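You operate a simulated robot arm through the tools that you are given. There is no shell and no other tool.

The job below is to be done with a simulated two-armed robot. You get a single attempt, and the scene is never put back.

TASK
Trim the charger to 29 volts by the multimeter.
Fine: dial on V first, red probe in the red jack, black in the black.

The check looks at the end state, three seconds after you hand in, the way a careful person would. Anything else that was tipped, shoved, dropped, spilled or broken makes it a failure.

THE ROBOT
Two 7-joint arms with fingered hands on one trunk that stands fixed in place. Base frame: the origin is at the foot of the trunk, x ahead of it, y to its left, z up. Units: mm, degrees, N and s.
The left shoulder is at [75, 170, 1187], the right one opposite. With the tool pointing down near the work surface each hand reaches from about 300 to 780 mm from the base axis, measured 20 degrees to its own side. Payload 4 kg a hand.
The tool frame of a hand sits at the grasp point between the pads (the TCP): z along the fingers, y along the line on which they close. The tips reach 26 mm beyond it. The gripper opens to 132 mm; its body begins 73 mm behind the TCP. The gripper is a hand of 4 fingers: y runs from the thumb to the fingers, the wrist lies at [0, 0, -224] in the tool frame, and closing takes about 1.5 s.
Orientation is that of the tool frame in the base frame, as [roll, pitch, yaw] about the fixed x, y, z axes, in that order (R = Rz(yaw) Ry(pitch) Rx(roll)). With the fingers straight down and closing along the base's y, the tool's x points along the base's -x, its y along +y and its z along -z.

THE INTERFACE
- The arms move only by the tool jog_arm. It takes "left_increments", "right_increments" or both (then of equal length, played together; a hand with none holds still); each is one flat list of numbers, 6 for each row, row after row: the shift along the base's x, y, z in mm, then the turn, a rotation vector about the base's x, y, z in degrees. In form: [x, y, z, rx, ry, rz, x, y, z, rx, ry, rz, ...]. A call has 1 to 20 rows; each row shifts and turns the commanded pose from where the row before left it. "left_jaw" and "right_jaw" are, for a hand that has rows, the finger opening in mm, from 0 to 132, set as the call begins (left out, the last holds). A row lasts 0.2 s, in which the tool goes at most 50 mm and 8.6 degrees; a call with a longer step from one row to the next is refused whole, and so is a gripper value outside its range. Where a pose cannot be reached the arm comes as near as it can. A force on the tool above 60 N (or 10 N above the force at the start of the call, whichever is more), or a blocked arm, ends the call early, and 0.2 s more pass. Each finger travels about 108 mm/s and halts on what it meets, pressing with about 24 N; the grip force reading is that of the motor and also rises with nothing between the fingers. The clock runs only during rows and for 0.2 s after the last one: add rows that do not move to give the fingers time. It gives the time, the measured TCP pose, the force on the tool (base axes), the opening and the grip force at its end, in the units of the frame above (readings bear some noise), with the torque about the TCP (base axes, N m) and any sound that the robot's microphone picked up.
- Cameras (640 x 400 px; columns grow to the right, rows downward): "scene" is now at [149.1, 44.4, 1355.5]; the picture's right is [0.50, -0.86, 0.00], its down [-0.56, -0.33, -0.76] and it looks along [0.66, 0.38, -0.65] (base axes); focal length 308 px, centre (320, 200). "left" rides on the left gripper at [-73, 6, -94] in its tool frame; the picture's right is [-0.08, -1.00, 0.00], its down [0.78, -0.06, -0.62] and it looks along [0.61, -0.05, 0.79] (tool axes); focal length 230 px, centre (320, 200). "right" rides on the right gripper at [73, 6, -94] in its tool frame; the picture's right is [-0.08, 1.00, 0.00], its down [-0.78, -0.06, -0.62] and it looks along [-0.61, -0.05, 0.79] (tool axes); focal length 230 px, centre (320, 200). There is no depth. A picture from a camera that has moved, and an enlarged one, comes with that camera's place and axes in the base frame and with its lens.
- grab_frame(camera): a new picture of that camera. No time passes.
- slide_trunk(by): moves the trunk up (or, below 0, down) by that many mm; the arms and the scene camera ride with it, the base frame stays. It gives what a move gives, with no picture.
- finger_targets(finger1, finger2, finger3, thumb_bend, hand): sets how far each is bent, from 0 (flat) to 1 (curled in); at 0.3 the hand is open as for a grip, at 0.7 the pads meet at the TCP. One left out holds its place. A second passes; each finger stops where it meets its share of the squeeze, and holds until it gets a number again. A gripper value or a shape takes the hand back. It gives what a move gives, with no picture; readings hold the bend of each and the force on the fingers (four entries, about 0 where the hand has none), thumb and palm.
- hand_shape(shape, hand): the hand has 4 fingers and takes this shape, open, in about a second: jaw (thumb against the fingers, like two jaws); tri (thumb and two fingers); tip (a fingertip pinch); poke (one finger out to press); point (the index stretched); flat (the hand flat); cup (the hand cupped); fist (a fist). The gripper value then closes the fingers along that shape, each until it touches; the sizes above hold for jaw. It gives what a move gives, with no picture.
- turn_head(pan, tilt): turns the head with the scene camera to pan (to the left, within 80 degrees either way) and tilt (down, from -29 to 69), counted from straight ahead of the robot (the tilt from the chest, where the trunk bows). It gives what a move gives.
- inspect(camera, box): a new picture of the part [left, top, right, bottom] of that camera's present view, enlarged. No time passes.
- sign_off(): hands the job in; it is judged then, once.

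Nothing tells you positions but the pictures and the camera data. Unless the task says otherwise, let go and move clear before handing in.

The tools are called after "Request:" by a JSON object that holds its "op" and its "data". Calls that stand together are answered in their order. jog_arm: Moves the arms, as the interface text tells. Its arguments: {"type":"object","properties":{"left_increments":{"type":"array","items":{"type":"number"}},"left_jaw":{"type":"number"},"right_increments":{"type":"array","items":{"type":"number"}},"right_jaw":{"type":"number"}},"required":[]} The other tools are called the same way: slide_trunk (by) moves the trunk up or down; hand_shape (shape, hand) gives the hand a shape; finger_targets (finger1, finger2, finger3, thumb_bend, hand) moves the fingers one by one; turn_head (pan, tilt) turns the head that bears the scene camera; grab_frame (camera) takes a picture; inspect (camera, box) takes an enlarged picture of a part of a camera's view; sign_off () hands the job in.

At the start:

```text
time: 0.0
left_tool_pos: [460.8, 440.2, 1122.0]
left_orientation: [-180.0, -0.1, -180.0]
left_ft_force: [0.1, 0.0, 0.1]
left_moment: [-0.04, 0.0, 0.0]
left_width: 131.6
left_finger_force: 0.2
left_shape: jaw
left_bend: [0.3, 0.3, 0.3, 0.3]
left_finger forces: [0.0, 0.0, 0.1, 0.0, 0.0, 0.1]
right_tool_pos: [455.6, 64.4, 1159.7]
right_orientation: [180.0, 0.1, -179.9]
right_ft_force: [-0.6, -0.2, 0.2]
right_moment: [0.01, -0.02, -0.04]
right_width: 131.7
right_finger_force: 0.1
right_shape: jaw
right_bend: [0.3, 0.3, 0.3, 0.3]
right_finger forces: [0.0, 0.0, 0.0, 0.0, 0.0, 0.0]
trunk travel left (down, up): [-200.0, 151.0]
head pan, tilt (commanded): [30.2, 40.4]
```

scene: 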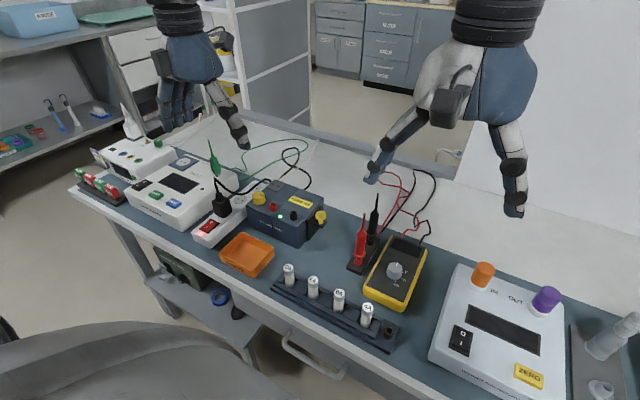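
right: 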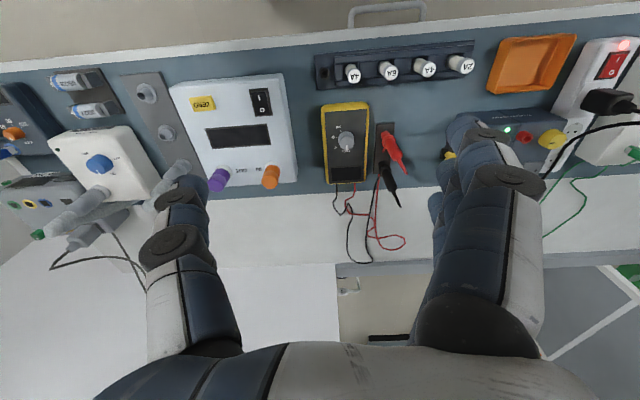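
left: 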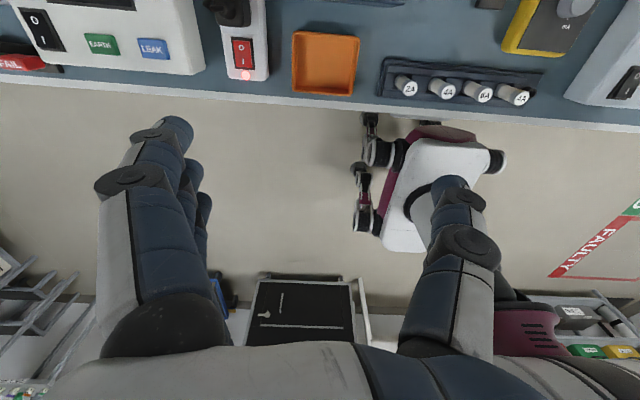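

I see a bench with a blue charger box (yellow side knobs or terminals, red and black jacks), a yellow multimeter with a dial, and red and black probes in a stand. I'll look closer at each of these before I move anything.

Request:
{"op": "inspect", "data": {"camera": "scene", "box": [230, 170, 350, 245]}}

Request:
{"op": "inspect", "data": {"camera": "scene", "box": [330, 180, 450, 320]}}

Request:
{"op": "inspect", "data": {"camera": "right", "box": [300, 80, 440, 270]}}

Request:
{"op": "inspect", "data": {"camera": "right", "box": [430, 90, 640, 200]}}

```text
5.33 times, centred on (290, 208) of scene
camera zoom: at [149.1, 44.4, 1355.5], right [0.5, -0.86, 0.0], down [-0.56, -0.33, -0.76], along [0.66, 0.38, -0.65], focal length 1642 px, centre (480, 160)
```

zoom: 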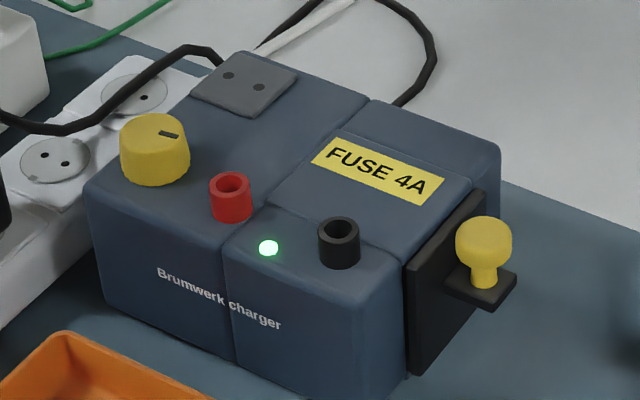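

```text
2.86 times, centred on (390, 250) of scene
camera zoom: at [149.1, 44.4, 1355.5], right [0.5, -0.86, 0.0], down [-0.56, -0.33, -0.76], along [0.66, 0.38, -0.65], focal length 879 px, centre (120, 57)
```

zoom: 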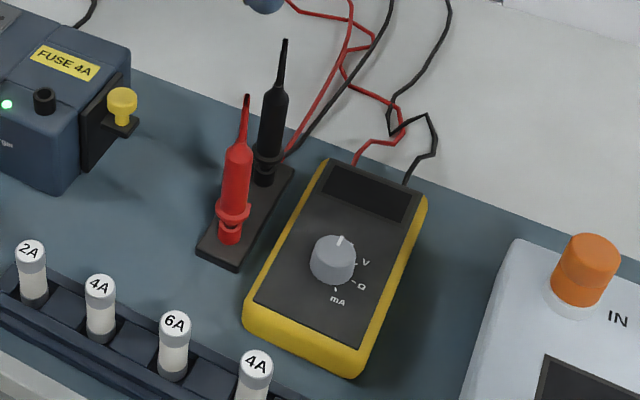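

```text
2.11 times, centred on (370, 175) of right
camera zoom: at [382.8, 70.4, 1250.2], right [0.08, 1.0, 0.0], down [0.78, -0.06, 0.62], along [0.61, -0.05, -0.79], focal length 484 px, centre (215, 253)
```

zoom: 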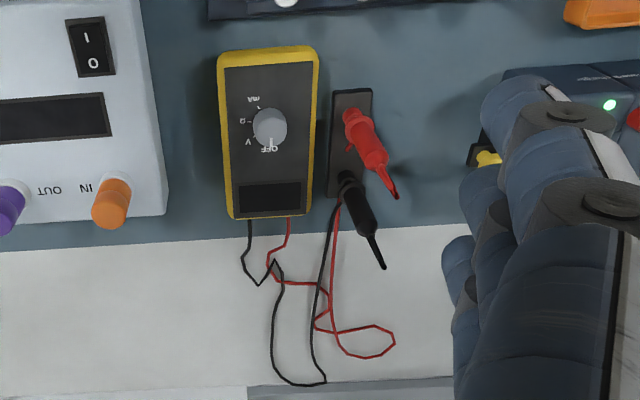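

```text
3.05 times, centred on (535, 145) of right
camera zoom: at [382.8, 70.4, 1250.2], right [0.08, 1.0, 0.0], down [0.78, -0.06, 0.62], along [0.61, -0.05, -0.79], focal length 701 px, centre (-335, 368)
```

zoom: 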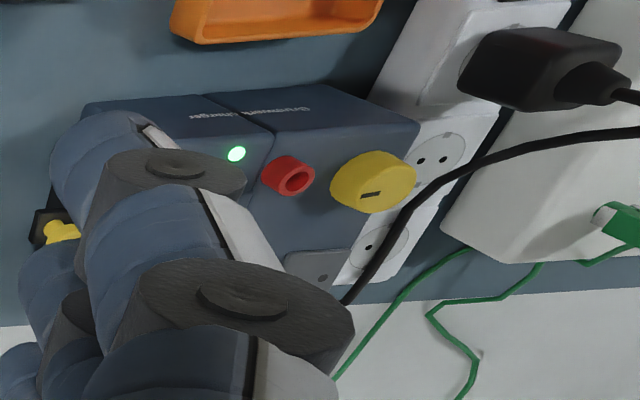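

I've placed the multimeter dial at roughly (570, 106, 823), set to OFF. Next I'll look closely at the probes, the jacks and the meter from the scene camera.

Request:
{"op": "inspect", "data": {"camera": "scene", "box": [340, 185, 400, 275]}}

Request:
{"op": "inspect", "data": {"camera": "scene", "box": [365, 230, 430, 310]}}

Request:
{"op": "inspect", "data": {"camera": "right", "box": [360, 110, 420, 215]}}

Request:
{"op": "inspect", "data": {"camera": "scene", "box": [60, 120, 260, 245]}}

```text
4.44 times, centred on (370, 230) of scene
camera zoom: at [149.1, 44.4, 1355.5], right [0.5, -0.86, 0.0], down [-0.56, -0.33, -0.76], along [0.66, 0.38, -0.65], focal length 1368 px, centre (98, 67)
```

zoom: 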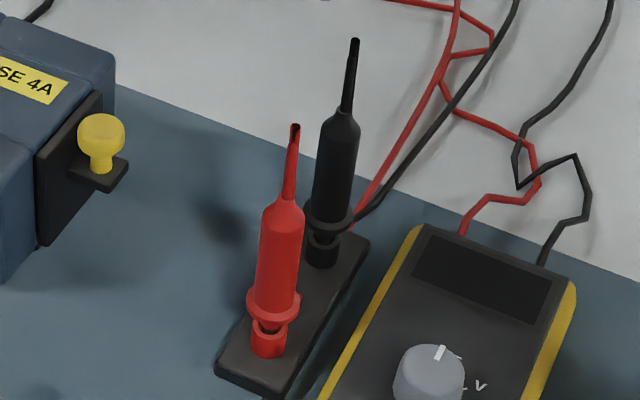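

```text
5.00 times, centred on (398, 270) of scene
camera zoom: at [149.1, 44.4, 1355.5], right [0.5, -0.86, 0.0], down [-0.56, -0.33, -0.76], along [0.66, 0.38, -0.65], focal length 1539 px, centre (-68, -150)
```

zoom: 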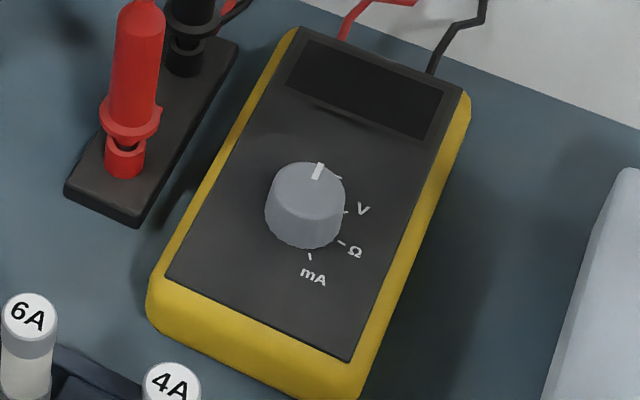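

```text
3.81 times, centred on (390, 162) of right
camera zoom: at [382.8, 70.4, 1250.2], right [0.08, 1.0, 0.0], down [0.78, -0.06, 0.62], along [0.61, -0.05, -0.79], focal length 876 px, centre (53, 343)
```

zoom: 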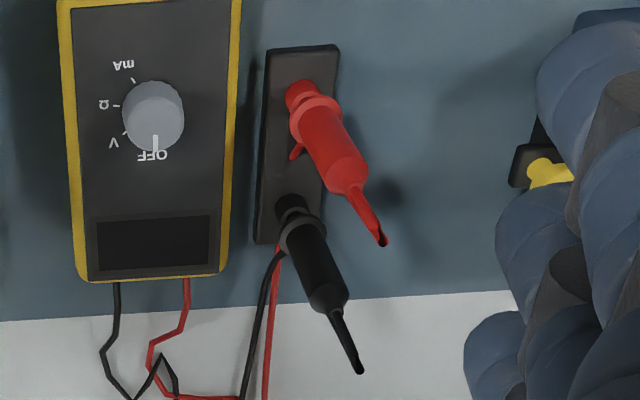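

```text
3.20 times, centred on (160, 182) of scene
camera zoom: at [149.1, 44.4, 1355.5], right [0.5, -0.86, 0.0], down [-0.56, -0.33, -0.76], along [0.66, 0.38, -0.65], focal length 985 px, centre (832, 256)
```

zoom: 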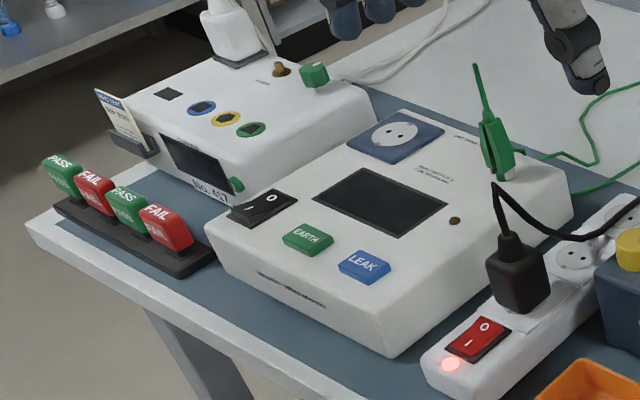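

The probes look plugged tip-down in the stand: red near (580, 191) and black near (653, 192), about 155 mm tall. The charger jacks I take to be near (570, 413, 872) for red and (571, 356, 872) for black, with the yellow trim knob near (568, 446, 888). Next I'll see what the hand's pinch shapes look like while it is clear of everything.

Request:
{"op": "hand_shape", "data": {"hand": "right", "shape": "tri"}}

Request:
{"op": "hand_shape", "data": {"hand": "left", "shape": "tip"}}

Request:
{"op": "grab_frame", "data": {"camera": "scene"}}

Request:
{"op": "grab_frame", "data": {"camera": "right"}}

Request:
{"op": "grab_frame", "data": {"camera": "left"}}

```text
time: 0.9
left_tool_pos: [460.1, 441.4, 1122.3]
left_orientation: [179.9, 0.0, 180.0]
left_ft_force: [0.5, 0.3, -0.9]
left_moment: [0.0, -0.01, 0.02]
left_width: 131.8
left_finger_force: 0.0
left_shape: jaw
left_bend: [0.3, 0.3, 0.3, 0.3]
left_finger forces: [0.1, 0.0, 0.0, 0.0, 0.0, 0.1]
right_tool_pos: [454.4, 64.1, 1158.1]
right_orientation: [180.0, 0.0, -180.0]
right_ft_force: [0.6, 0.1, -1.0]
right_moment: [-0.01, 0.0, -0.01]
right_width: 131.7
right_finger_force: 0.0
right_shape: tri
right_bend: [0.3, 0.3, 0.0, 0.3]
right_finger forces: [0.0, 0.0, 0.0, 0.1, 0.1, 0.1]
trunk travel left (down, up): [-200.0, 151.0]
head pan, tilt (commanded): [30.2, 40.4]
```

```text
time: 1.8
left_tool_pos: [460.9, 440.5, 1124.1]
left_orientation: [180.0, 0.1, -180.0]
left_ft_force: [-0.2, -0.5, 0.0]
left_moment: [0.04, 0.01, -0.02]
left_width: 131.8
left_finger_force: 0.0
left_shape: tip
left_bend: [0.0, 0.3, 0.0, 0.3]
left_finger forces: [0.1, 0.0, 0.1, 0.0, 0.0, 0.1]
right_tool_pos: [456.2, 64.2, 1156.7]
right_orientation: [-179.9, 0.1, 180.0]
right_ft_force: [-0.8, 0.3, -0.2]
right_moment: [-0.03, 0.01, 0.02]
right_width: 131.8
right_finger_force: 0.1
right_shape: tri
right_bend: [0.3, 0.3, 0.0, 0.3]
right_finger forces: [0.1, 0.1, 0.1, 0.0, 0.0, 0.0]
trunk travel left (down, up): [-200.0, 151.0]
head pan, tilt (commanded): [30.2, 40.4]
```

```text
taken
camera scene: at [149.0, 44.4, 1355.5], right [0.5, -0.86, 0.0], down [-0.56, -0.33, -0.76], along [0.66, 0.38, -0.65], focal length 308 px, centre (320, 200)
```

scene: 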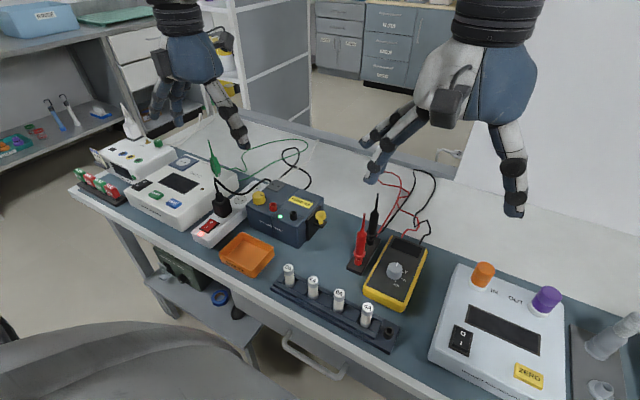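

```text
taken
camera right: at [382.8, 70.4, 1250.2], right [0.08, 1.0, 0.0], down [0.78, -0.06, 0.62], along [0.61, -0.05, -0.79], focal length 230 px, centre (320, 200)
```

right: 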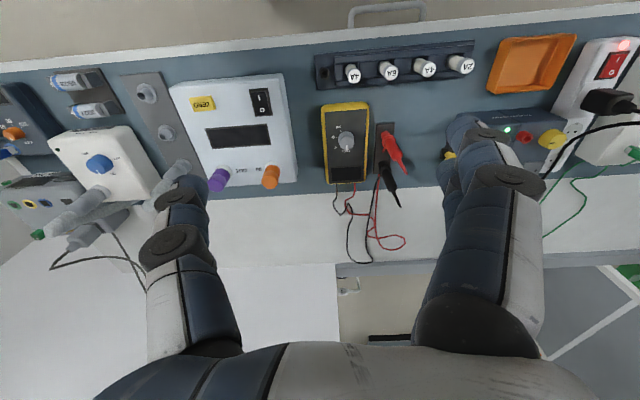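

```text
taken
camera left: at [532.3, 446.5, 1216.3], right [0.08, -1.0, 0.0], down [-0.78, -0.06, 0.62], along [-0.61, -0.05, -0.79], focal length 230 px, centre (320, 200)
```

left: 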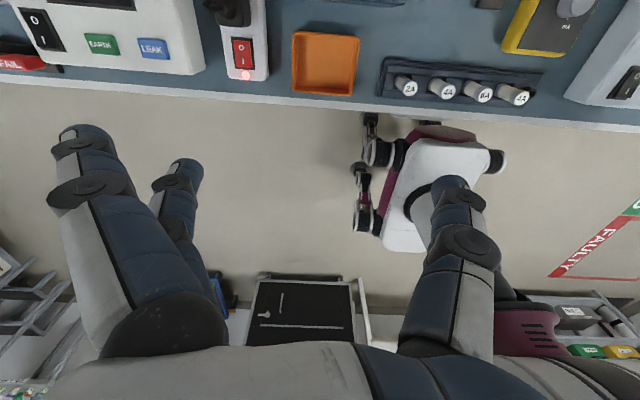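

In "tip" and "tri" the unused fingers splay outward, which could hit neighbouring objects, so I'll use "jaw" with a limited opening. The right hand will do the dial: first I'll bring it above the meter, partly closed, to look from close up.

Request:
{"op": "hand_shape", "data": {"hand": "right", "shape": "jaw"}}

Request:
{"op": "jog_arm", "data": {"right_increments": [0, 0, 0, 0, 0, 0, 0, 0, 0, 0, 0, 0, 0, 0, 0, 0, 0, 0, 19, 7, -30, 0, 0, 0, 19, 7, -30, 0, 0, 0, 19, 7, -30, 0, 0, 0, 19, 7, -30, 0, 0, 0, 19, 7, -30, 0, 0, 0, 19, 7, -30, 0, 0, 0], "right_jaw": 60}}

Request:
{"op": "grab_frame", "data": {"camera": "right"}}

Request:
{"op": "grab_frame", "data": {"camera": "scene"}}

```text
time: 2.7
left_tool_pos: [460.7, 441.3, 1122.9]
left_orientation: [180.0, 0.0, 180.0]
left_ft_force: [0.9, -0.3, 0.2]
left_moment: [0.01, -0.02, 0.02]
left_width: 131.9
left_finger_force: 0.0
left_shape: tip
left_bend: [0.0, 0.3, 0.0, 0.3]
left_finger forces: [0.0, 0.0, 0.1, 0.0, 0.1, 0.0]
right_tool_pos: [455.8, 65.0, 1157.2]
right_orientation: [180.0, 0.0, 180.0]
right_ft_force: [0.0, 0.3, -0.1]
right_moment: [-0.03, -0.03, 0.03]
right_width: 131.7
right_finger_force: 0.1
right_shape: jaw
right_bend: [0.3, 0.3, 0.3, 0.3]
right_finger forces: [0.0, 0.0, 0.0, 0.1, 0.1, 0.0]
trunk travel left (down, up): [-200.0, 151.0]
head pan, tilt (commanded): [30.2, 40.4]
```

```text
time: 4.9
left_tool_pos: [459.5, 440.4, 1123.5]
left_orientation: [180.0, 0.0, 180.0]
left_ft_force: [-0.7, -0.8, 0.5]
left_moment: [0.02, 0.0, -0.02]
left_width: 132.0
left_finger_force: 0.0
left_shape: tip
left_bend: [0.0, 0.3, 0.0, 0.3]
left_finger forces: [0.0, 0.1, 0.0, 0.0, 0.0, 0.1]
right_tool_pos: [595.9, 81.3, 997.2]
right_orientation: [177.3, 0.7, 175.8]
right_ft_force: [-0.1, -0.4, -0.2]
right_moment: [0.0, 0.0, 0.0]
right_width: 60.5
right_finger_force: 0.1
right_shape: jaw
right_bend: [0.73, 0.73, 0.73, 0.7]
right_finger forces: [0.0, 0.1, 0.0, 0.0, 0.0, 0.0]
trunk travel left (down, up): [-200.0, 151.0]
head pan, tilt (commanded): [30.2, 40.4]
stopped in row 9 (right hand): the arm was blocked; the commanded pose is now the measured one
```

```text
taken
camera right: at [523.0, 87.9, 1088.0], right [0.15, 0.99, 0.05], down [0.77, -0.15, 0.62], along [0.62, -0.05, -0.78], focal length 230 px, centre (320, 200)
```

right: 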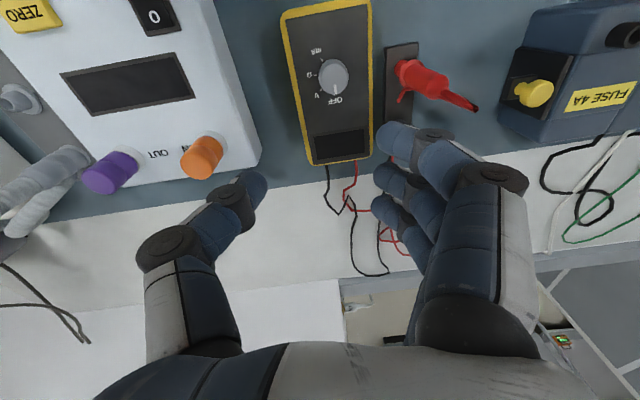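

```text
taken
camera scene: at [148.3, 44.0, 1355.7], right [0.5, -0.86, 0.0], down [-0.56, -0.33, -0.76], along [0.66, 0.38, -0.65], focal length 308 px, centre (320, 200)
```

scene: 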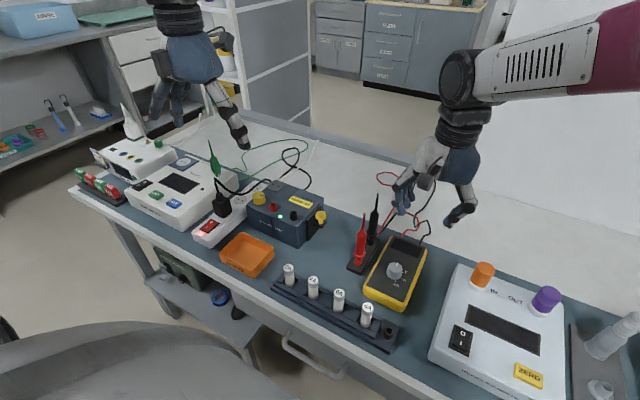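

The right arm stopped early, saying it was blocked, though the force reading is near zero and nothing looks touched. I'll make a small slow test move to learn why.

Request:
{"op": "jog_arm", "data": {"right_increments": [-4, 4, 0, 0, 0, 0, -4, 4, 0, 0, 0, 0, -4, 4, 0, 0, 0, 0, 0, 0, 0, 0, 0, 0]}}

Request:
{"op": "grab_frame", "data": {"camera": "scene"}}

```text
time: 5.9
left_tool_pos: [460.6, 439.8, 1122.2]
left_orientation: [179.9, 0.0, 180.0]
left_ft_force: [0.2, 0.5, 0.0]
left_moment: [-0.02, 0.0, -0.02]
left_width: 131.9
left_finger_force: 0.1
left_shape: tip
left_bend: [0.0, 0.3, 0.0, 0.3]
left_finger forces: [0.1, 0.0, 0.0, 0.0, 0.0, 0.0]
right_tool_pos: [591.8, 85.0, 996.1]
right_orientation: [176.7, 0.4, 174.7]
right_ft_force: [-0.2, -0.2, -0.1]
right_moment: [0.01, -0.01, -0.05]
right_width: 60.7
right_finger_force: 0.0
right_shape: jaw
right_bend: [0.73, 0.73, 0.73, 0.7]
right_finger forces: [0.0, 0.0, 0.0, 0.1, 0.0, 0.0]
trunk travel left (down, up): [-200.0, 151.0]
head pan, tilt (commanded): [30.2, 40.4]
```

```text
taken
camera scene: at [149.1, 44.5, 1355.5], right [0.5, -0.86, 0.0], down [-0.56, -0.33, -0.76], along [0.66, 0.38, -0.65], focal length 308 px, centre (320, 200)
```

scene: 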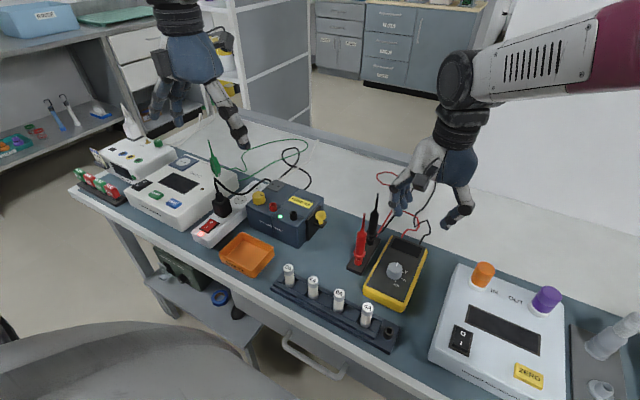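

The right arm appears to be at a wrist limit in this yaw, because it drifts clockwise on its own. I'll turn the hand clockwise (negative about z) and go on toward the dial.

Request:
{"op": "jog_arm", "data": {"right_increments": [0, 0, 0, 0, 0, -8, 0, 0, 0, 0, 0, -8, 0, 0, 0, 0, 0, -8, 0, 0, 0, 0, 0, 0]}}

Request:
{"op": "jog_arm", "data": {"right_increments": [-5, 5, 0, 0, 0, 0, -5, 5, 0, 0, 0, 0, -5, 5, 0, 0, 0, 0, -5, 5, 0, 0, 0, 0, 0, 0, 0, 0, 0, 0]}}

Request:
{"op": "grab_frame", "data": {"camera": "right"}}

```text
time: 7.1
left_tool_pos: [460.6, 440.0, 1123.4]
left_orientation: [180.0, 0.0, 179.9]
left_ft_force: [0.7, -0.1, 0.0]
left_moment: [0.04, 0.0, -0.01]
left_width: 132.0
left_finger_force: 0.0
left_shape: tip
left_bend: [0.0, 0.3, 0.0, 0.3]
left_finger forces: [0.0, 0.0, 0.1, 0.0, 0.0, 0.0]
right_tool_pos: [607.9, 64.6, 1011.3]
right_orientation: [174.7, -0.8, 147.7]
right_ft_force: [-0.3, 0.5, 0.6]
right_moment: [0.0, 0.01, -0.01]
right_width: 60.7
right_finger_force: 0.0
right_shape: jaw
right_bend: [0.73, 0.73, 0.73, 0.7]
right_finger forces: [0.1, 0.1, 0.1, 0.0, 0.0, 0.0]
trunk travel left (down, up): [-200.0, 151.0]
head pan, tilt (commanded): [30.2, 40.4]
stopped in row 4 (right hand): the arm was blocked; the commanded pose is now the measured one
```

```text
time: 8.3
left_tool_pos: [459.9, 440.4, 1123.5]
left_orientation: [180.0, 0.0, 180.0]
left_ft_force: [0.8, -0.2, -0.2]
left_moment: [0.0, 0.02, -0.01]
left_width: 131.7
left_finger_force: 0.1
left_shape: tip
left_bend: [0.0, 0.3, 0.0, 0.3]
left_finger forces: [0.1, 0.0, 0.0, 0.0, 0.0, 0.0]
right_tool_pos: [596.7, 73.7, 1011.9]
right_orientation: [174.1, -1.8, 146.1]
right_ft_force: [0.6, 0.0, -0.7]
right_moment: [-0.01, -0.03, 0.02]
right_width: 60.6
right_finger_force: 0.1
right_shape: jaw
right_bend: [0.73, 0.73, 0.73, 0.7]
right_finger forces: [0.0, 0.0, 0.1, 0.0, 0.0, 0.0]
trunk travel left (down, up): [-200.0, 151.0]
head pan, tilt (commanded): [30.2, 40.4]
```

```text
taken
camera right: at [536.0, 110.1, 1106.3], right [0.62, 0.78, 0.1], down [0.6, -0.55, 0.58], along [0.51, -0.3, -0.81], focal length 230 px, centre (320, 200)
```

right: 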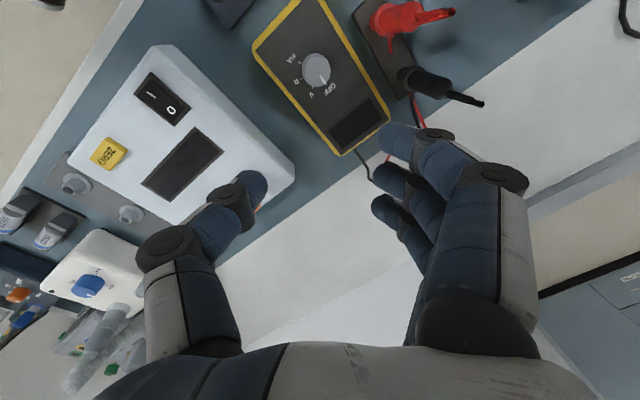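

The right arm is limited when it reaches across the body like this. I'll park it out on its own side and let the left arm do the work, since everything lies in the left arm's natural zone.

Request:
{"op": "jog_arm", "data": {"right_increments": [-10, -10, 20, 0, 0, 8, -10, -20, 20, 0, 0, 8, -10, -30, 20, 0, 0, 8, -15, -35, 15, 0, 0, 8, -15, -35, 10, 0, 0, 0, -15, -40, 10, 0, 0, 0, -15, -40, 10, 0, 0, 0, -15, -40, 10, 0, 0, 0, -15, -40, 10, 0, 0, 0, 0, 0, 0, 0, 0, 0]}}

Request:
{"op": "hand_shape", "data": {"hand": "left", "shape": "jaw"}}

Request:
{"op": "grab_frame", "data": {"camera": "scene"}}

```text
time: 10.5
left_tool_pos: [461.1, 441.1, 1121.9]
left_orientation: [-180.0, 0.0, 180.0]
left_ft_force: [0.1, 0.0, -0.9]
left_moment: [-0.03, 0.01, 0.0]
left_width: 131.8
left_finger_force: 0.2
left_shape: tip
left_bend: [0.0, 0.3, 0.0, 0.3]
left_finger forces: [0.0, 0.1, 0.0, 0.0, 0.0, 0.0]
right_tool_pos: [462.3, -201.2, 1135.6]
right_orientation: [174.9, -0.7, -179.9]
right_ft_force: [0.4, -0.9, -0.1]
right_moment: [0.0, 0.02, -0.01]
right_width: 60.5
right_finger_force: 0.1
right_shape: jaw
right_bend: [0.73, 0.73, 0.73, 0.7]
right_finger forces: [0.0, 0.0, 0.1, 0.0, 0.0, 0.0]
trunk travel left (down, up): [-200.0, 151.0]
head pan, tilt (commanded): [30.2, 40.4]
```

```text
time: 11.4
left_tool_pos: [460.6, 441.1, 1123.0]
left_orientation: [180.0, 0.1, 180.0]
left_ft_force: [-0.5, -1.1, 0.2]
left_moment: [0.01, 0.02, -0.02]
left_width: 132.1
left_finger_force: 0.0
left_shape: jaw
left_bend: [0.3, 0.3, 0.3, 0.3]
left_finger forces: [0.0, 0.0, 0.0, 0.0, 0.0, 0.0]
right_tool_pos: [462.1, -202.1, 1135.3]
right_orientation: [174.9, -0.6, -179.9]
right_ft_force: [0.4, -0.2, 0.2]
right_moment: [0.01, 0.01, 0.02]
right_width: 60.7
right_finger_force: 0.0
right_shape: jaw
right_bend: [0.73, 0.73, 0.73, 0.7]
right_finger forces: [0.0, 0.1, 0.0, 0.0, 0.0, 0.0]
trunk travel left (down, up): [-200.0, 151.0]
head pan, tilt (commanded): [30.2, 40.4]
```

```text
taken
camera scene: at [149.1, 44.4, 1355.5], right [0.5, -0.86, 0.0], down [-0.56, -0.33, -0.76], along [0.66, 0.38, -0.65], focal length 308 px, centre (320, 200)
```

scene: 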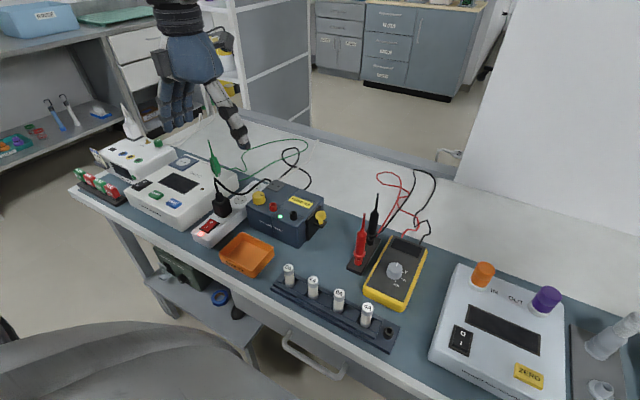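

The right arm is clear. Now I'll bring the left hand, partly closed, high above the dial, staying well above the probe tops (z≈941).

Request:
{"op": "jog_arm", "data": {"left_increments": [11, -28, -8, 0, 0, 0, 11, -28, -8, 0, 0, 0, 11, -28, -8, 0, 0, 0, 11, -28, -8, 0, 0, 0, 11, -28, -8, 0, 0, 0, 11, -28, -8, 0, 0, 0, 11, -28, -8, 0, 0, 0, 11, -28, -8, 0, 0, 0, 11, -28, -8, 0, 0, 0, 11, -28, -8, 0, 0, 0, 0, -28, -10, 0, 0, 0, 0, -27, -10, 0, 0, 0, 0, 0, 0, 0, 0, 0], "left_jaw": 60}}

Request:
{"op": "grab_frame", "data": {"camera": "scene"}}

Request:
{"op": "grab_frame", "data": {"camera": "left"}}

```text
time: 14.2
left_tool_pos: [576.5, 123.3, 1028.9]
left_orientation: [-176.5, -0.2, -176.9]
left_ft_force: [0.2, -0.3, 0.1]
left_moment: [0.01, -0.03, 0.04]
left_width: 60.8
left_finger_force: 0.1
left_shape: jaw
left_bend: [0.73, 0.73, 0.73, 0.7]
left_finger forces: [0.0, 0.0, 0.1, 0.0, 0.0, 0.1]
right_tool_pos: [461.1, -201.5, 1135.9]
right_orientation: [174.8, -0.6, -179.9]
right_ft_force: [0.1, -0.5, 1.3]
right_moment: [0.02, 0.0, 0.01]
right_width: 61.0
right_finger_force: 0.1
right_shape: jaw
right_bend: [0.73, 0.73, 0.73, 0.7]
right_finger forces: [0.1, 0.1, 0.0, 0.0, 0.1, 0.0]
trunk travel left (down, up): [-200.0, 151.0]
head pan, tilt (commanded): [30.2, 40.4]
```

```text
taken
camera scene: at [148.8, 44.6, 1355.5], right [0.5, -0.86, 0.0], down [-0.56, -0.33, -0.76], along [0.66, 0.38, -0.65], focal length 308 px, centre (320, 200)
```

scene: 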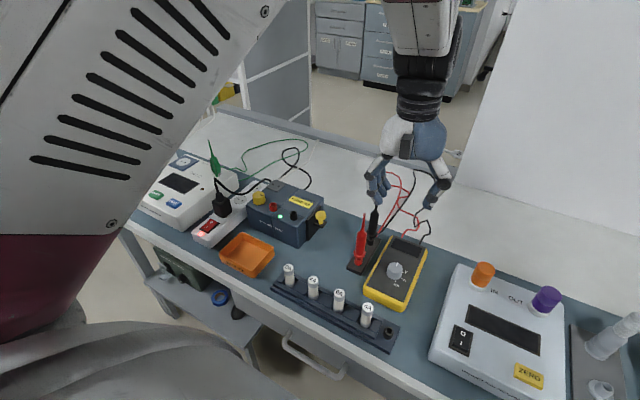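

```text
taken
camera left: at [647.6, 138.5, 1121.6], right [0.13, -0.99, 0.06], down [-0.78, -0.06, 0.62], along [-0.61, -0.13, -0.78], focal length 230 px, centre (320, 200)
```

left: 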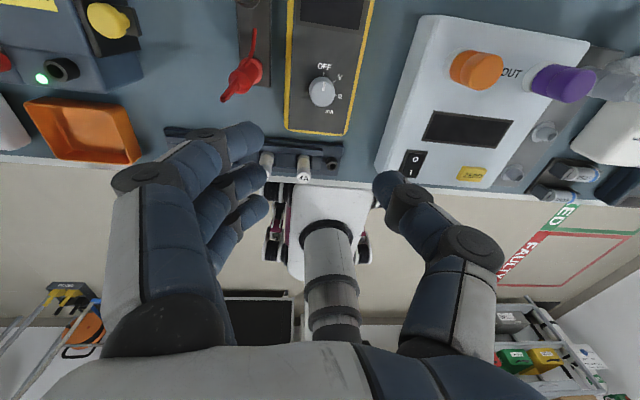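

The left arm also lags a little here, by about 17 mm in y. I suspect the wrist flex limit when the forearm is level, so I'll raise the trunk and see whether the pose error goes away.

Request:
{"op": "slide_trunk", "data": {"by": 100}}

Request:
{"op": "jog_arm", "data": {"left_increments": [0, 0, -20, 0, 0, 0, 0, 0, -20, 0, 0, 0, 0, 0, -20, 0, 0, 0, 0, 0, -20, 0, 0, 0, 0, 0, -20, 0, 0, 0, 0, 0, 0, 0, 0, 0]}}

Request:
{"op": "grab_frame", "data": {"camera": "scene"}}

```text
time: 15.5
left_tool_pos: [576.5, 118.1, 1133.3]
left_orientation: [-177.5, 0.5, -177.9]
left_ft_force: [-0.3, -0.7, 0.0]
left_moment: [-0.02, -0.03, 0.01]
left_width: 60.8
left_finger_force: 0.0
left_shape: jaw
left_bend: [0.73, 0.73, 0.73, 0.7]
left_finger forces: [0.0, 0.0, 0.0, 0.0, 0.0, 0.0]
right_tool_pos: [465.9, -201.8, 1235.7]
right_orientation: [174.9, -0.7, -179.9]
right_ft_force: [0.4, 0.1, 0.4]
right_moment: [-0.01, -0.01, 0.0]
right_width: 60.7
right_finger_force: 0.1
right_shape: jaw
right_bend: [0.73, 0.73, 0.73, 0.7]
right_finger forces: [0.1, 0.0, 0.1, 0.0, 0.0, 0.0]
trunk travel left (down, up): [-300.0, 51.0]
head pan, tilt (commanded): [30.2, 40.4]
```

```text
time: 16.9
left_tool_pos: [580.3, 121.5, 1034.1]
left_orientation: [-177.7, 0.5, -176.9]
left_ft_force: [-0.3, -0.1, 0.6]
left_moment: [0.03, 0.02, 0.0]
left_width: 60.7
left_finger_force: 0.1
left_shape: jaw
left_bend: [0.73, 0.73, 0.73, 0.7]
left_finger forces: [0.1, 0.1, 0.0, 0.0, 0.1, 0.0]
right_tool_pos: [465.9, -199.8, 1236.5]
right_orientation: [174.9, -0.7, -179.9]
right_ft_force: [-0.5, -0.6, 0.9]
right_moment: [0.02, 0.01, 0.06]
right_width: 60.7
right_finger_force: 0.2
right_shape: jaw
right_bend: [0.73, 0.73, 0.73, 0.7]
right_finger forces: [0.0, 0.1, 0.0, 0.0, 0.1, 0.1]
trunk travel left (down, up): [-300.0, 51.0]
head pan, tilt (commanded): [30.2, 40.4]
```

```text
taken
camera scene: at [114.2, 44.4, 1457.5], right [0.5, -0.86, 0.0], down [-0.56, -0.33, -0.76], along [0.66, 0.38, -0.65], focal length 308 px, centre (320, 200)
```

scene: 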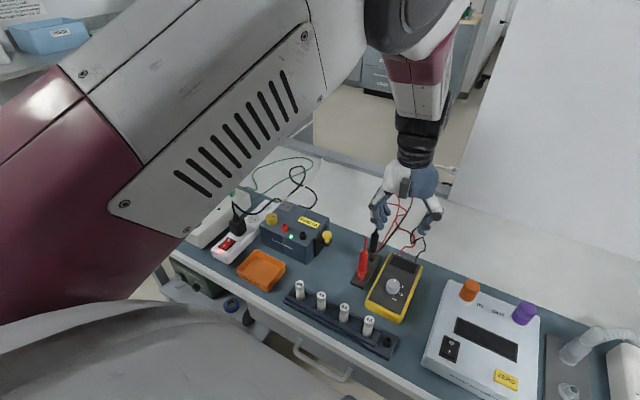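

Request:
{"op": "jog_arm", "data": {"left_increments": [0, -5, 0, 0, 0, 0, 0, -5, 0, 0, 0, 0, 0, -5, 0, 0, 0, 0, 0, 0, 0, 0, 0, 0, 0, 0, 0, 0, 0, 0]}}

Request:
{"op": "jog_arm", "data": {"left_increments": [0, 0, 0, 0, 0, 8, 0, 0, 0, 0, 0, 8, 0, 0, 0, 0, 0, 8, 0, 0, 0, 0, 0, 0, 0, 0, 0, 0, 0, 0]}}

```text
time: 18.3
left_tool_pos: [580.7, 116.9, 1028.7]
left_orientation: [-177.0, -0.3, -175.7]
left_ft_force: [-0.3, 0.1, -0.4]
left_moment: [-0.01, -0.01, 0.0]
left_width: 60.5
left_finger_force: 0.1
left_shape: jaw
left_bend: [0.73, 0.73, 0.73, 0.7]
left_finger forces: [0.1, 0.0, 0.0, 0.0, 0.0, 0.0]
right_tool_pos: [465.8, -201.0, 1235.7]
right_orientation: [174.9, -0.7, -179.9]
right_ft_force: [0.3, 1.0, 0.4]
right_moment: [-0.02, 0.0, 0.0]
right_width: 60.7
right_finger_force: 0.2
right_shape: jaw
right_bend: [0.73, 0.73, 0.73, 0.7]
right_finger forces: [0.0, 0.0, 0.1, 0.0, 0.1, 0.0]
trunk travel left (down, up): [-300.0, 51.0]
head pan, tilt (commanded): [30.2, 40.4]
stopped in row 5 (left hand): the arm was blocked; the commanded pose is now the measured one
```

```text
time: 19.5
left_tool_pos: [587.9, 132.9, 1036.1]
left_orientation: [-175.3, -1.0, -149.1]
left_ft_force: [0.3, -0.2, -0.5]
left_moment: [0.02, 0.02, -0.03]
left_width: 60.8
left_finger_force: 0.0
left_shape: jaw
left_bend: [0.73, 0.73, 0.73, 0.7]
left_finger forces: [0.0, 0.0, 0.0, 0.0, 0.0, 0.0]
right_tool_pos: [466.1, -201.6, 1236.3]
right_orientation: [174.8, -0.7, -179.9]
right_ft_force: [0.2, 0.1, -0.1]
right_moment: [0.0, 0.02, 0.03]
right_width: 60.8
right_finger_force: 0.0
right_shape: jaw
right_bend: [0.73, 0.73, 0.73, 0.7]
right_finger forces: [0.0, 0.1, 0.0, 0.1, 0.0, 0.0]
trunk travel left (down, up): [-300.0, 51.0]
head pan, tilt (commanded): [30.2, 40.4]
```

Turning counter-clockwise makes it worse, so turning the left hand clockwise should free it. That is also the direction the dial must turn.

Request:
{"op": "jog_arm", "data": {"left_increments": [0, 0, 0, 0, 0, -8, 0, 0, 0, 0, 0, -8, 0, 0, 0, 0, 0, -8, 0, 0, 0, 0, 0, -8, 0, 0, 0, 0, 0, -8, 0, 0, 0, 0, 0, -8, 0, 0, 0, 0, 0, -8, 0, 0, 0, 0, 0, 0, 0, 0, 0, 0, 0, 0]}}

Request:
{"op": "jog_arm", "data": {"left_increments": [-3, -5, 0, 0, 0, 0, -3, -5, 0, 0, 0, 0, -3, -5, 0, 0, 0, 0, -3, -5, 0, 0, 0, 0, -3, -5, 0, 0, 0, 0, 0, 0, 0, 0, 0, 0, 0, 0, 0, 0, 0, 0]}}

Request:
{"op": "grab_frame", "data": {"camera": "left"}}

```text
time: 21.5
left_tool_pos: [580.9, 114.8, 1028.8]
left_orientation: [-177.3, -0.2, 151.8]
left_ft_force: [0.6, 0.1, 0.4]
left_moment: [-0.01, 0.02, -0.02]
left_width: 60.6
left_finger_force: 0.0
left_shape: jaw
left_bend: [0.73, 0.73, 0.73, 0.7]
left_finger forces: [0.1, 0.1, 0.0, 0.0, 0.1, 0.0]
right_tool_pos: [466.3, -201.6, 1236.4]
right_orientation: [174.9, -0.8, -179.9]
right_ft_force: [-0.7, 0.6, -0.1]
right_moment: [0.03, 0.01, 0.02]
right_width: 60.6
right_finger_force: 0.1
right_shape: jaw
right_bend: [0.73, 0.73, 0.73, 0.7]
right_finger forces: [0.0, 0.1, 0.0, 0.0, 0.1, 0.1]
trunk travel left (down, up): [-300.0, 51.0]
head pan, tilt (commanded): [30.2, 40.4]
```

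```text
time: 23.1
left_tool_pos: [565.0, 88.8, 1027.9]
left_orientation: [-177.2, -0.1, 152.0]
left_ft_force: [-0.2, -0.3, 0.4]
left_moment: [-0.02, 0.0, -0.01]
left_width: 60.6
left_finger_force: 0.1
left_shape: jaw
left_bend: [0.73, 0.73, 0.73, 0.7]
left_finger forces: [0.0, 0.0, 0.0, 0.1, 0.1, 0.0]
right_tool_pos: [466.2, -200.7, 1235.0]
right_orientation: [175.0, -0.8, -180.0]
right_ft_force: [0.0, 0.9, 0.0]
right_moment: [-0.04, -0.01, -0.02]
right_width: 60.9
right_finger_force: 0.0
right_shape: jaw
right_bend: [0.73, 0.73, 0.73, 0.7]
right_finger forces: [0.1, 0.0, 0.0, 0.1, 0.1, 0.0]
trunk travel left (down, up): [-300.0, 51.0]
head pan, tilt (commanded): [30.2, 40.4]
```

```text
taken
camera left: at [633.9, 63.9, 1120.8], right [-0.4, -0.92, 0.05], down [-0.71, 0.34, 0.62], along [-0.58, 0.22, -0.78], focal length 230 px, centre (320, 200)
```

left: 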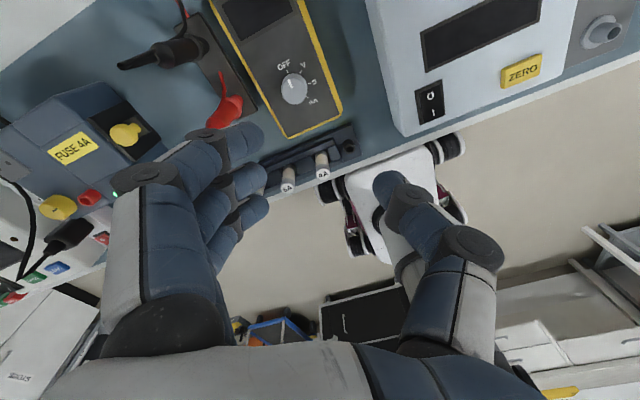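

With the hand turned clockwise the arm follows freely. I'll keep turning to yaw ≈90°, so the fingers close along x clear of the probes, level the tool, and test the room further clockwise while still high.

Request:
{"op": "jog_arm", "data": {"left_increments": [0, 0, 0, 2.5, -1.3, 0, 1, 3, 0, 0, 0, -8, 1, 3, 0, 0, 0, -8, 1, 3, 0, 0, 0, -8, 1, 3, 0, 0, 0, -8, 1, 3, 0, 0, 0, -8, 0, 2, 0, 0, 0, -8, 0, 0, 0, 0, 0, -8, 0, 0, 0, 0, 0, -6, 0, 0, 0, 0, 0, 0, 0, 0, 0, 0, 0, 0], "left_jaw": 50}}

Request:
{"op": "jog_arm", "data": {"left_increments": [0, 0, 0, 0, 0, -8, 0, 0, 0, 0, 0, -8, 0, 0, 0, 0, 0, -8, 0, 0, 0, 0, 0, -8, 0, 0, 0, 0, 0, -8, 0, 0, 0, 0, 0, -8, 0, 0, 0, 0, 0, 0, 0, 0, 0, 0, 0, 0]}}

Request:
{"op": "grab_frame", "data": {"camera": "left"}}

Request:
{"op": "grab_frame", "data": {"camera": "scene"}}

```text
time: 25.5
left_tool_pos: [570.5, 105.1, 1028.7]
left_orientation: [179.9, -0.3, 89.8]
left_ft_force: [1.0, -0.7, 0.0]
left_moment: [-0.02, 0.01, 0.01]
left_width: 50.8
left_finger_force: 0.1
left_shape: jaw
left_bend: [0.73, 0.73, 0.73, 0.7]
left_finger forces: [0.1, 0.0, 0.0, 0.0, 0.1, 0.2]
right_tool_pos: [466.0, -201.3, 1235.4]
right_orientation: [174.8, -0.8, -179.9]
right_ft_force: [0.1, -0.7, -0.2]
right_moment: [-0.03, -0.01, -0.01]
right_width: 61.0
right_finger_force: 0.0
right_shape: jaw
right_bend: [0.73, 0.73, 0.73, 0.7]
right_finger forces: [0.0, 0.0, 0.0, 0.0, 0.0, 0.0]
trunk travel left (down, up): [-300.0, 51.0]
head pan, tilt (commanded): [30.2, 40.4]
```

```text
time: 27.3
left_tool_pos: [570.9, 104.9, 1029.3]
left_orientation: [179.8, -0.2, 41.9]
left_ft_force: [-0.7, 0.9, 0.1]
left_moment: [-0.01, 0.02, -0.01]
left_width: 50.5
left_finger_force: 0.1
left_shape: jaw
left_bend: [0.73, 0.73, 0.73, 0.7]
left_finger forces: [0.1, 0.0, 0.0, 0.1, 0.0, 0.0]
right_tool_pos: [466.2, -202.5, 1235.9]
right_orientation: [174.9, -0.7, -179.8]
right_ft_force: [0.3, 0.3, 0.7]
right_moment: [0.02, 0.0, 0.02]
right_width: 60.4
right_finger_force: 0.0
right_shape: jaw
right_bend: [0.73, 0.73, 0.73, 0.7]
right_finger forces: [0.0, 0.0, 0.0, 0.0, 0.0, 0.0]
trunk travel left (down, up): [-300.0, 51.0]
head pan, tilt (commanded): [30.2, 40.4]
```

```text
taken
camera left: at [518.5, 52.8, 1121.9], right [-0.72, 0.69, 0.0], down [0.54, 0.57, 0.62], along [0.43, 0.45, -0.79], focal length 230 px, centre (320, 200)
```

left: 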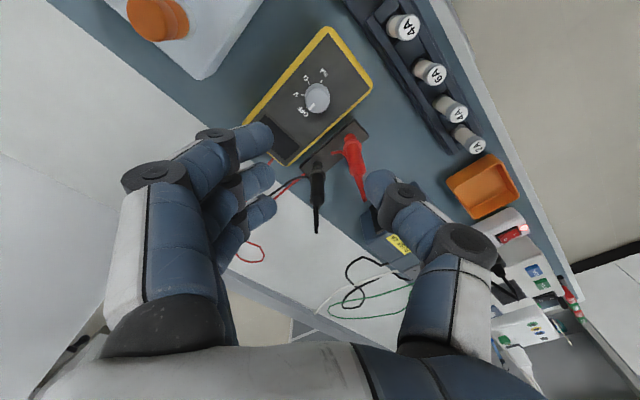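

```text
taken
camera scene: at [114.5, 44.5, 1457.5], right [0.5, -0.86, 0.0], down [-0.56, -0.33, -0.76], along [0.66, 0.38, -0.65], focal length 308 px, centre (320, 200)
```

scene: 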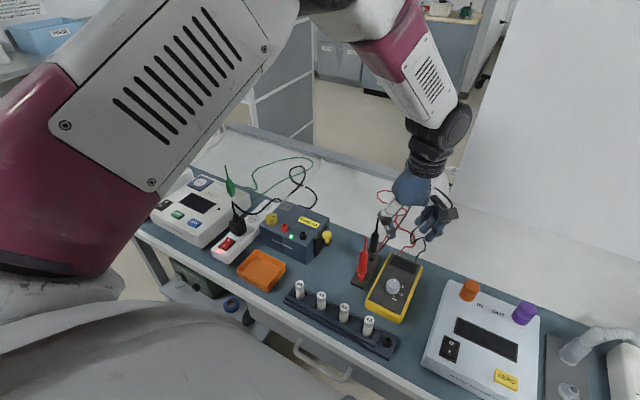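

The arm is free all the way to yaw 42°. Now I'll measure the dial precisely from both cameras.

Request:
{"op": "inspect", "data": {"camera": "left", "box": [270, 50, 370, 150]}}

Request:
{"op": "inspect", "data": {"camera": "scene", "box": [350, 240, 440, 330]}}

```text
4.00 times, centred on (320, 100) of left
camera zoom: at [518.5, 52.8, 1121.9], right [-0.72, 0.69, 0.0], down [0.54, 0.57, 0.62], along [0.43, 0.45, -0.79], focal length 920 px, centre (320, 600)
```

zoom: 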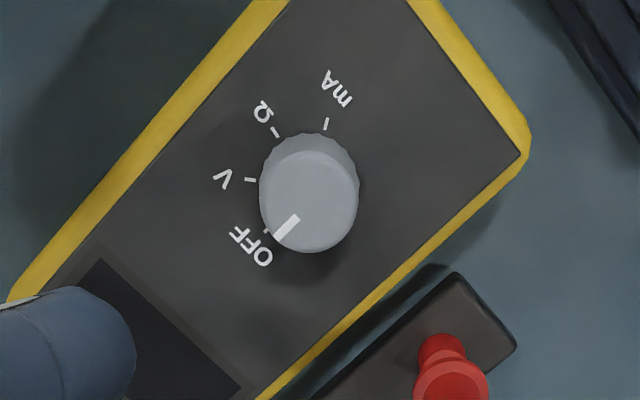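

```text
4.44 times, centred on (395, 285) of scene
camera zoom: at [114.5, 44.5, 1457.5], right [0.5, -0.86, 0.0], down [-0.56, -0.33, -0.76], along [0.66, 0.38, -0.65], focal length 1368 px, centre (-13, -178)
```

zoom: 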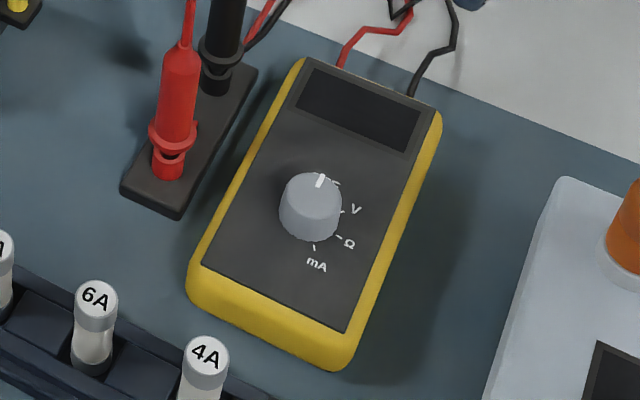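

The dial reads near (575, 108), top z≈820. I'll turn back to yaw ≈95° for the start of the grip, descend to about 85 mm above the dial, and measure again.

Request:
{"op": "jog_arm", "data": {"left_increments": [0, 0, 0, 0, 0, 8, 0, 0, 0, 0, 0, 8, 0, 0, 0, 0, 0, 8, 0, 0, 0, 0, 0, 8, 0, 0, 0, 0, 0, 8, 0, 0, 0, 0, 0, 8, 0, 0, 0, 0, 0, 5, 2, 1, -20, 0, 0, 0, 2, 1, -20, 0, 0, 0, 0, 0, -20, 0, 0, 0, 0, 0, -20, 0, 0, 0, 0, 0, -20, 0, 0, 0, 0, 0, -20, 0, 0, 0, 0, 0, 0, 0, 0, 0]}}

Request:
{"op": "grab_frame", "data": {"camera": "left"}}

Request:
{"op": "grab_frame", "data": {"camera": "scene"}}

```text
time: 30.3
left_tool_pos: [573.4, 106.4, 907.1]
left_orientation: [179.7, -0.2, 94.9]
left_ft_force: [1.0, 0.0, 0.3]
left_moment: [0.0, -0.02, 0.0]
left_width: 50.6
left_finger_force: 0.0
left_shape: jaw
left_bend: [0.73, 0.73, 0.73, 0.7]
left_finger forces: [0.0, 0.0, 0.0, 0.0, 0.0, 0.1]
right_tool_pos: [465.9, -202.5, 1236.7]
right_orientation: [174.8, -0.7, -179.9]
right_ft_force: [0.4, 0.0, 0.8]
right_moment: [0.01, 0.0, -0.02]
right_width: 60.7
right_finger_force: 0.1
right_shape: jaw
right_bend: [0.73, 0.73, 0.73, 0.7]
right_finger forces: [0.0, 0.0, 0.0, 0.0, 0.0, 0.1]
trunk travel left (down, up): [-300.0, 51.0]
head pan, tilt (commanded): [30.2, 40.4]
```

```text
taken
camera left: at [584.1, 33.1, 1000.7], right [-0.99, -0.16, 0.0], down [-0.13, 0.77, 0.62], along [-0.1, 0.61, -0.78], focal length 230 px, centre (320, 200)
```

left: 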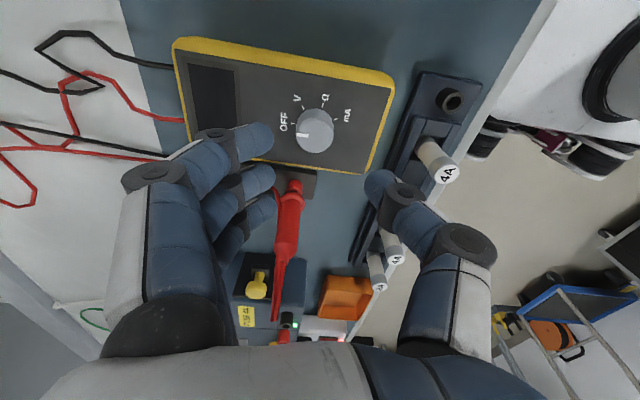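

```text
taken
camera scene: at [114.2, 44.4, 1457.5], right [0.5, -0.86, 0.0], down [-0.56, -0.33, -0.76], along [0.66, 0.38, -0.65], focal length 308 px, centre (320, 200)
```

scene: 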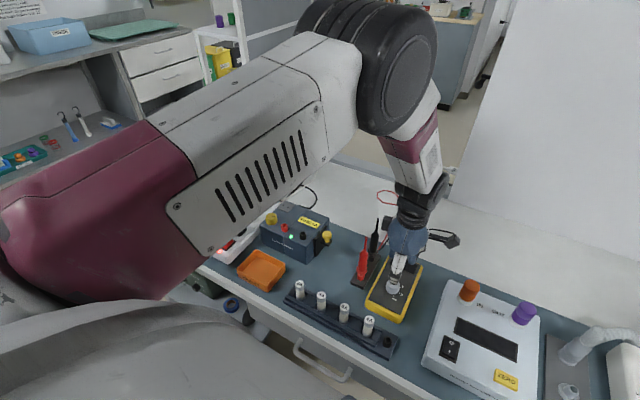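

Request:
{"op": "inspect", "data": {"camera": "left", "box": [240, 70, 400, 190]}}

```text
3.33 times, centred on (320, 130) of left
camera zoom: at [584.1, 33.1, 1000.7], right [-0.99, -0.16, 0.0], down [-0.13, 0.77, 0.62], along [-0.1, 0.61, -0.78], focal length 767 px, centre (320, 433)
```

zoom: 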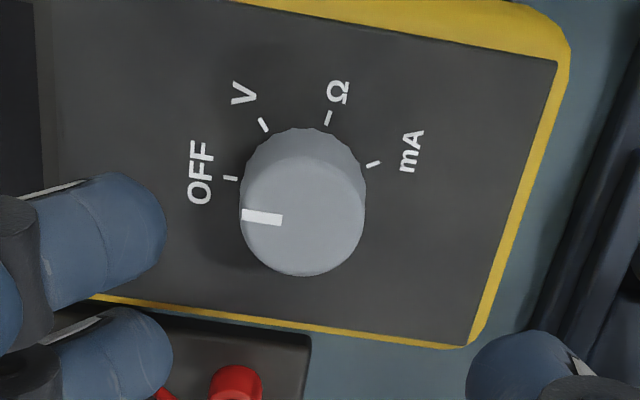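

The dial is at about (576, 108), roughly 31 mm across, with OFF toward +x and V about 50° clockwise. I'll descend so the fingertips straddle it just above the meter face.

Request:
{"op": "jog_arm", "data": {"left_increments": [1.5, 1, -15, 0, 0, 0, 1.1, 0.6, -15, 0, 0, 0, 0, 0, -12, 0, 0, 0, 0, 0, -10, 0, 0, 0, 0, 0, -8, 0, 0, 0, 0, 0, -6, 0, 0, 0, 0, 0, 0, 0, 0, 0]}}

Request:
{"op": "grab_frame", "data": {"camera": "left"}}

Request:
{"op": "inspect", "data": {"camera": "scene", "box": [340, 220, 460, 320]}}

```text
time: 31.9
left_tool_pos: [576.6, 108.9, 842.1]
left_orientation: [179.8, -0.2, 94.9]
left_ft_force: [-0.6, 0.0, 1.3]
left_moment: [0.02, -0.02, 0.01]
left_width: 50.6
left_finger_force: 0.1
left_shape: jaw
left_bend: [0.73, 0.73, 0.73, 0.7]
left_finger forces: [0.1, 0.0, 0.1, 0.0, 0.0, 0.0]
right_tool_pos: [465.5, -201.8, 1235.5]
right_orientation: [175.0, -0.7, -179.9]
right_ft_force: [0.2, 0.2, -0.2]
right_moment: [-0.01, -0.01, -0.01]
right_width: 60.8
right_finger_force: 0.1
right_shape: jaw
right_bend: [0.73, 0.73, 0.73, 0.7]
right_finger forces: [0.0, 0.1, 0.0, 0.1, 0.0, 0.0]
trunk travel left (down, up): [-300.0, 51.0]
head pan, tilt (commanded): [30.2, 40.4]
```

```text
taken
camera left: at [587.5, 37.1, 934.9], right [-0.99, -0.16, 0.0], down [-0.13, 0.77, 0.62], along [-0.1, 0.61, -0.78], focal length 230 px, centre (320, 200)
```

left: 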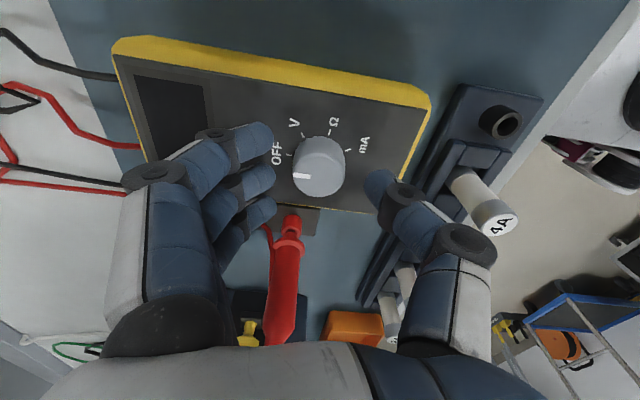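

```text
4.00 times, centred on (400, 270) of scene
camera zoom: at [114.4, 44.4, 1457.5], right [0.5, -0.86, 0.0], down [-0.56, -0.33, -0.76], along [0.66, 0.38, -0.65], focal length 1231 px, centre (0, -80)
```

zoom: 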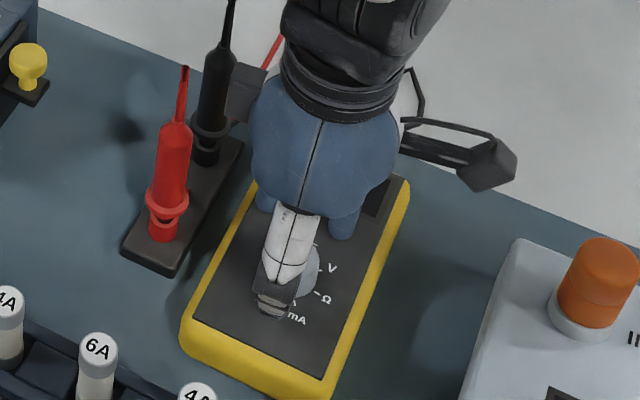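

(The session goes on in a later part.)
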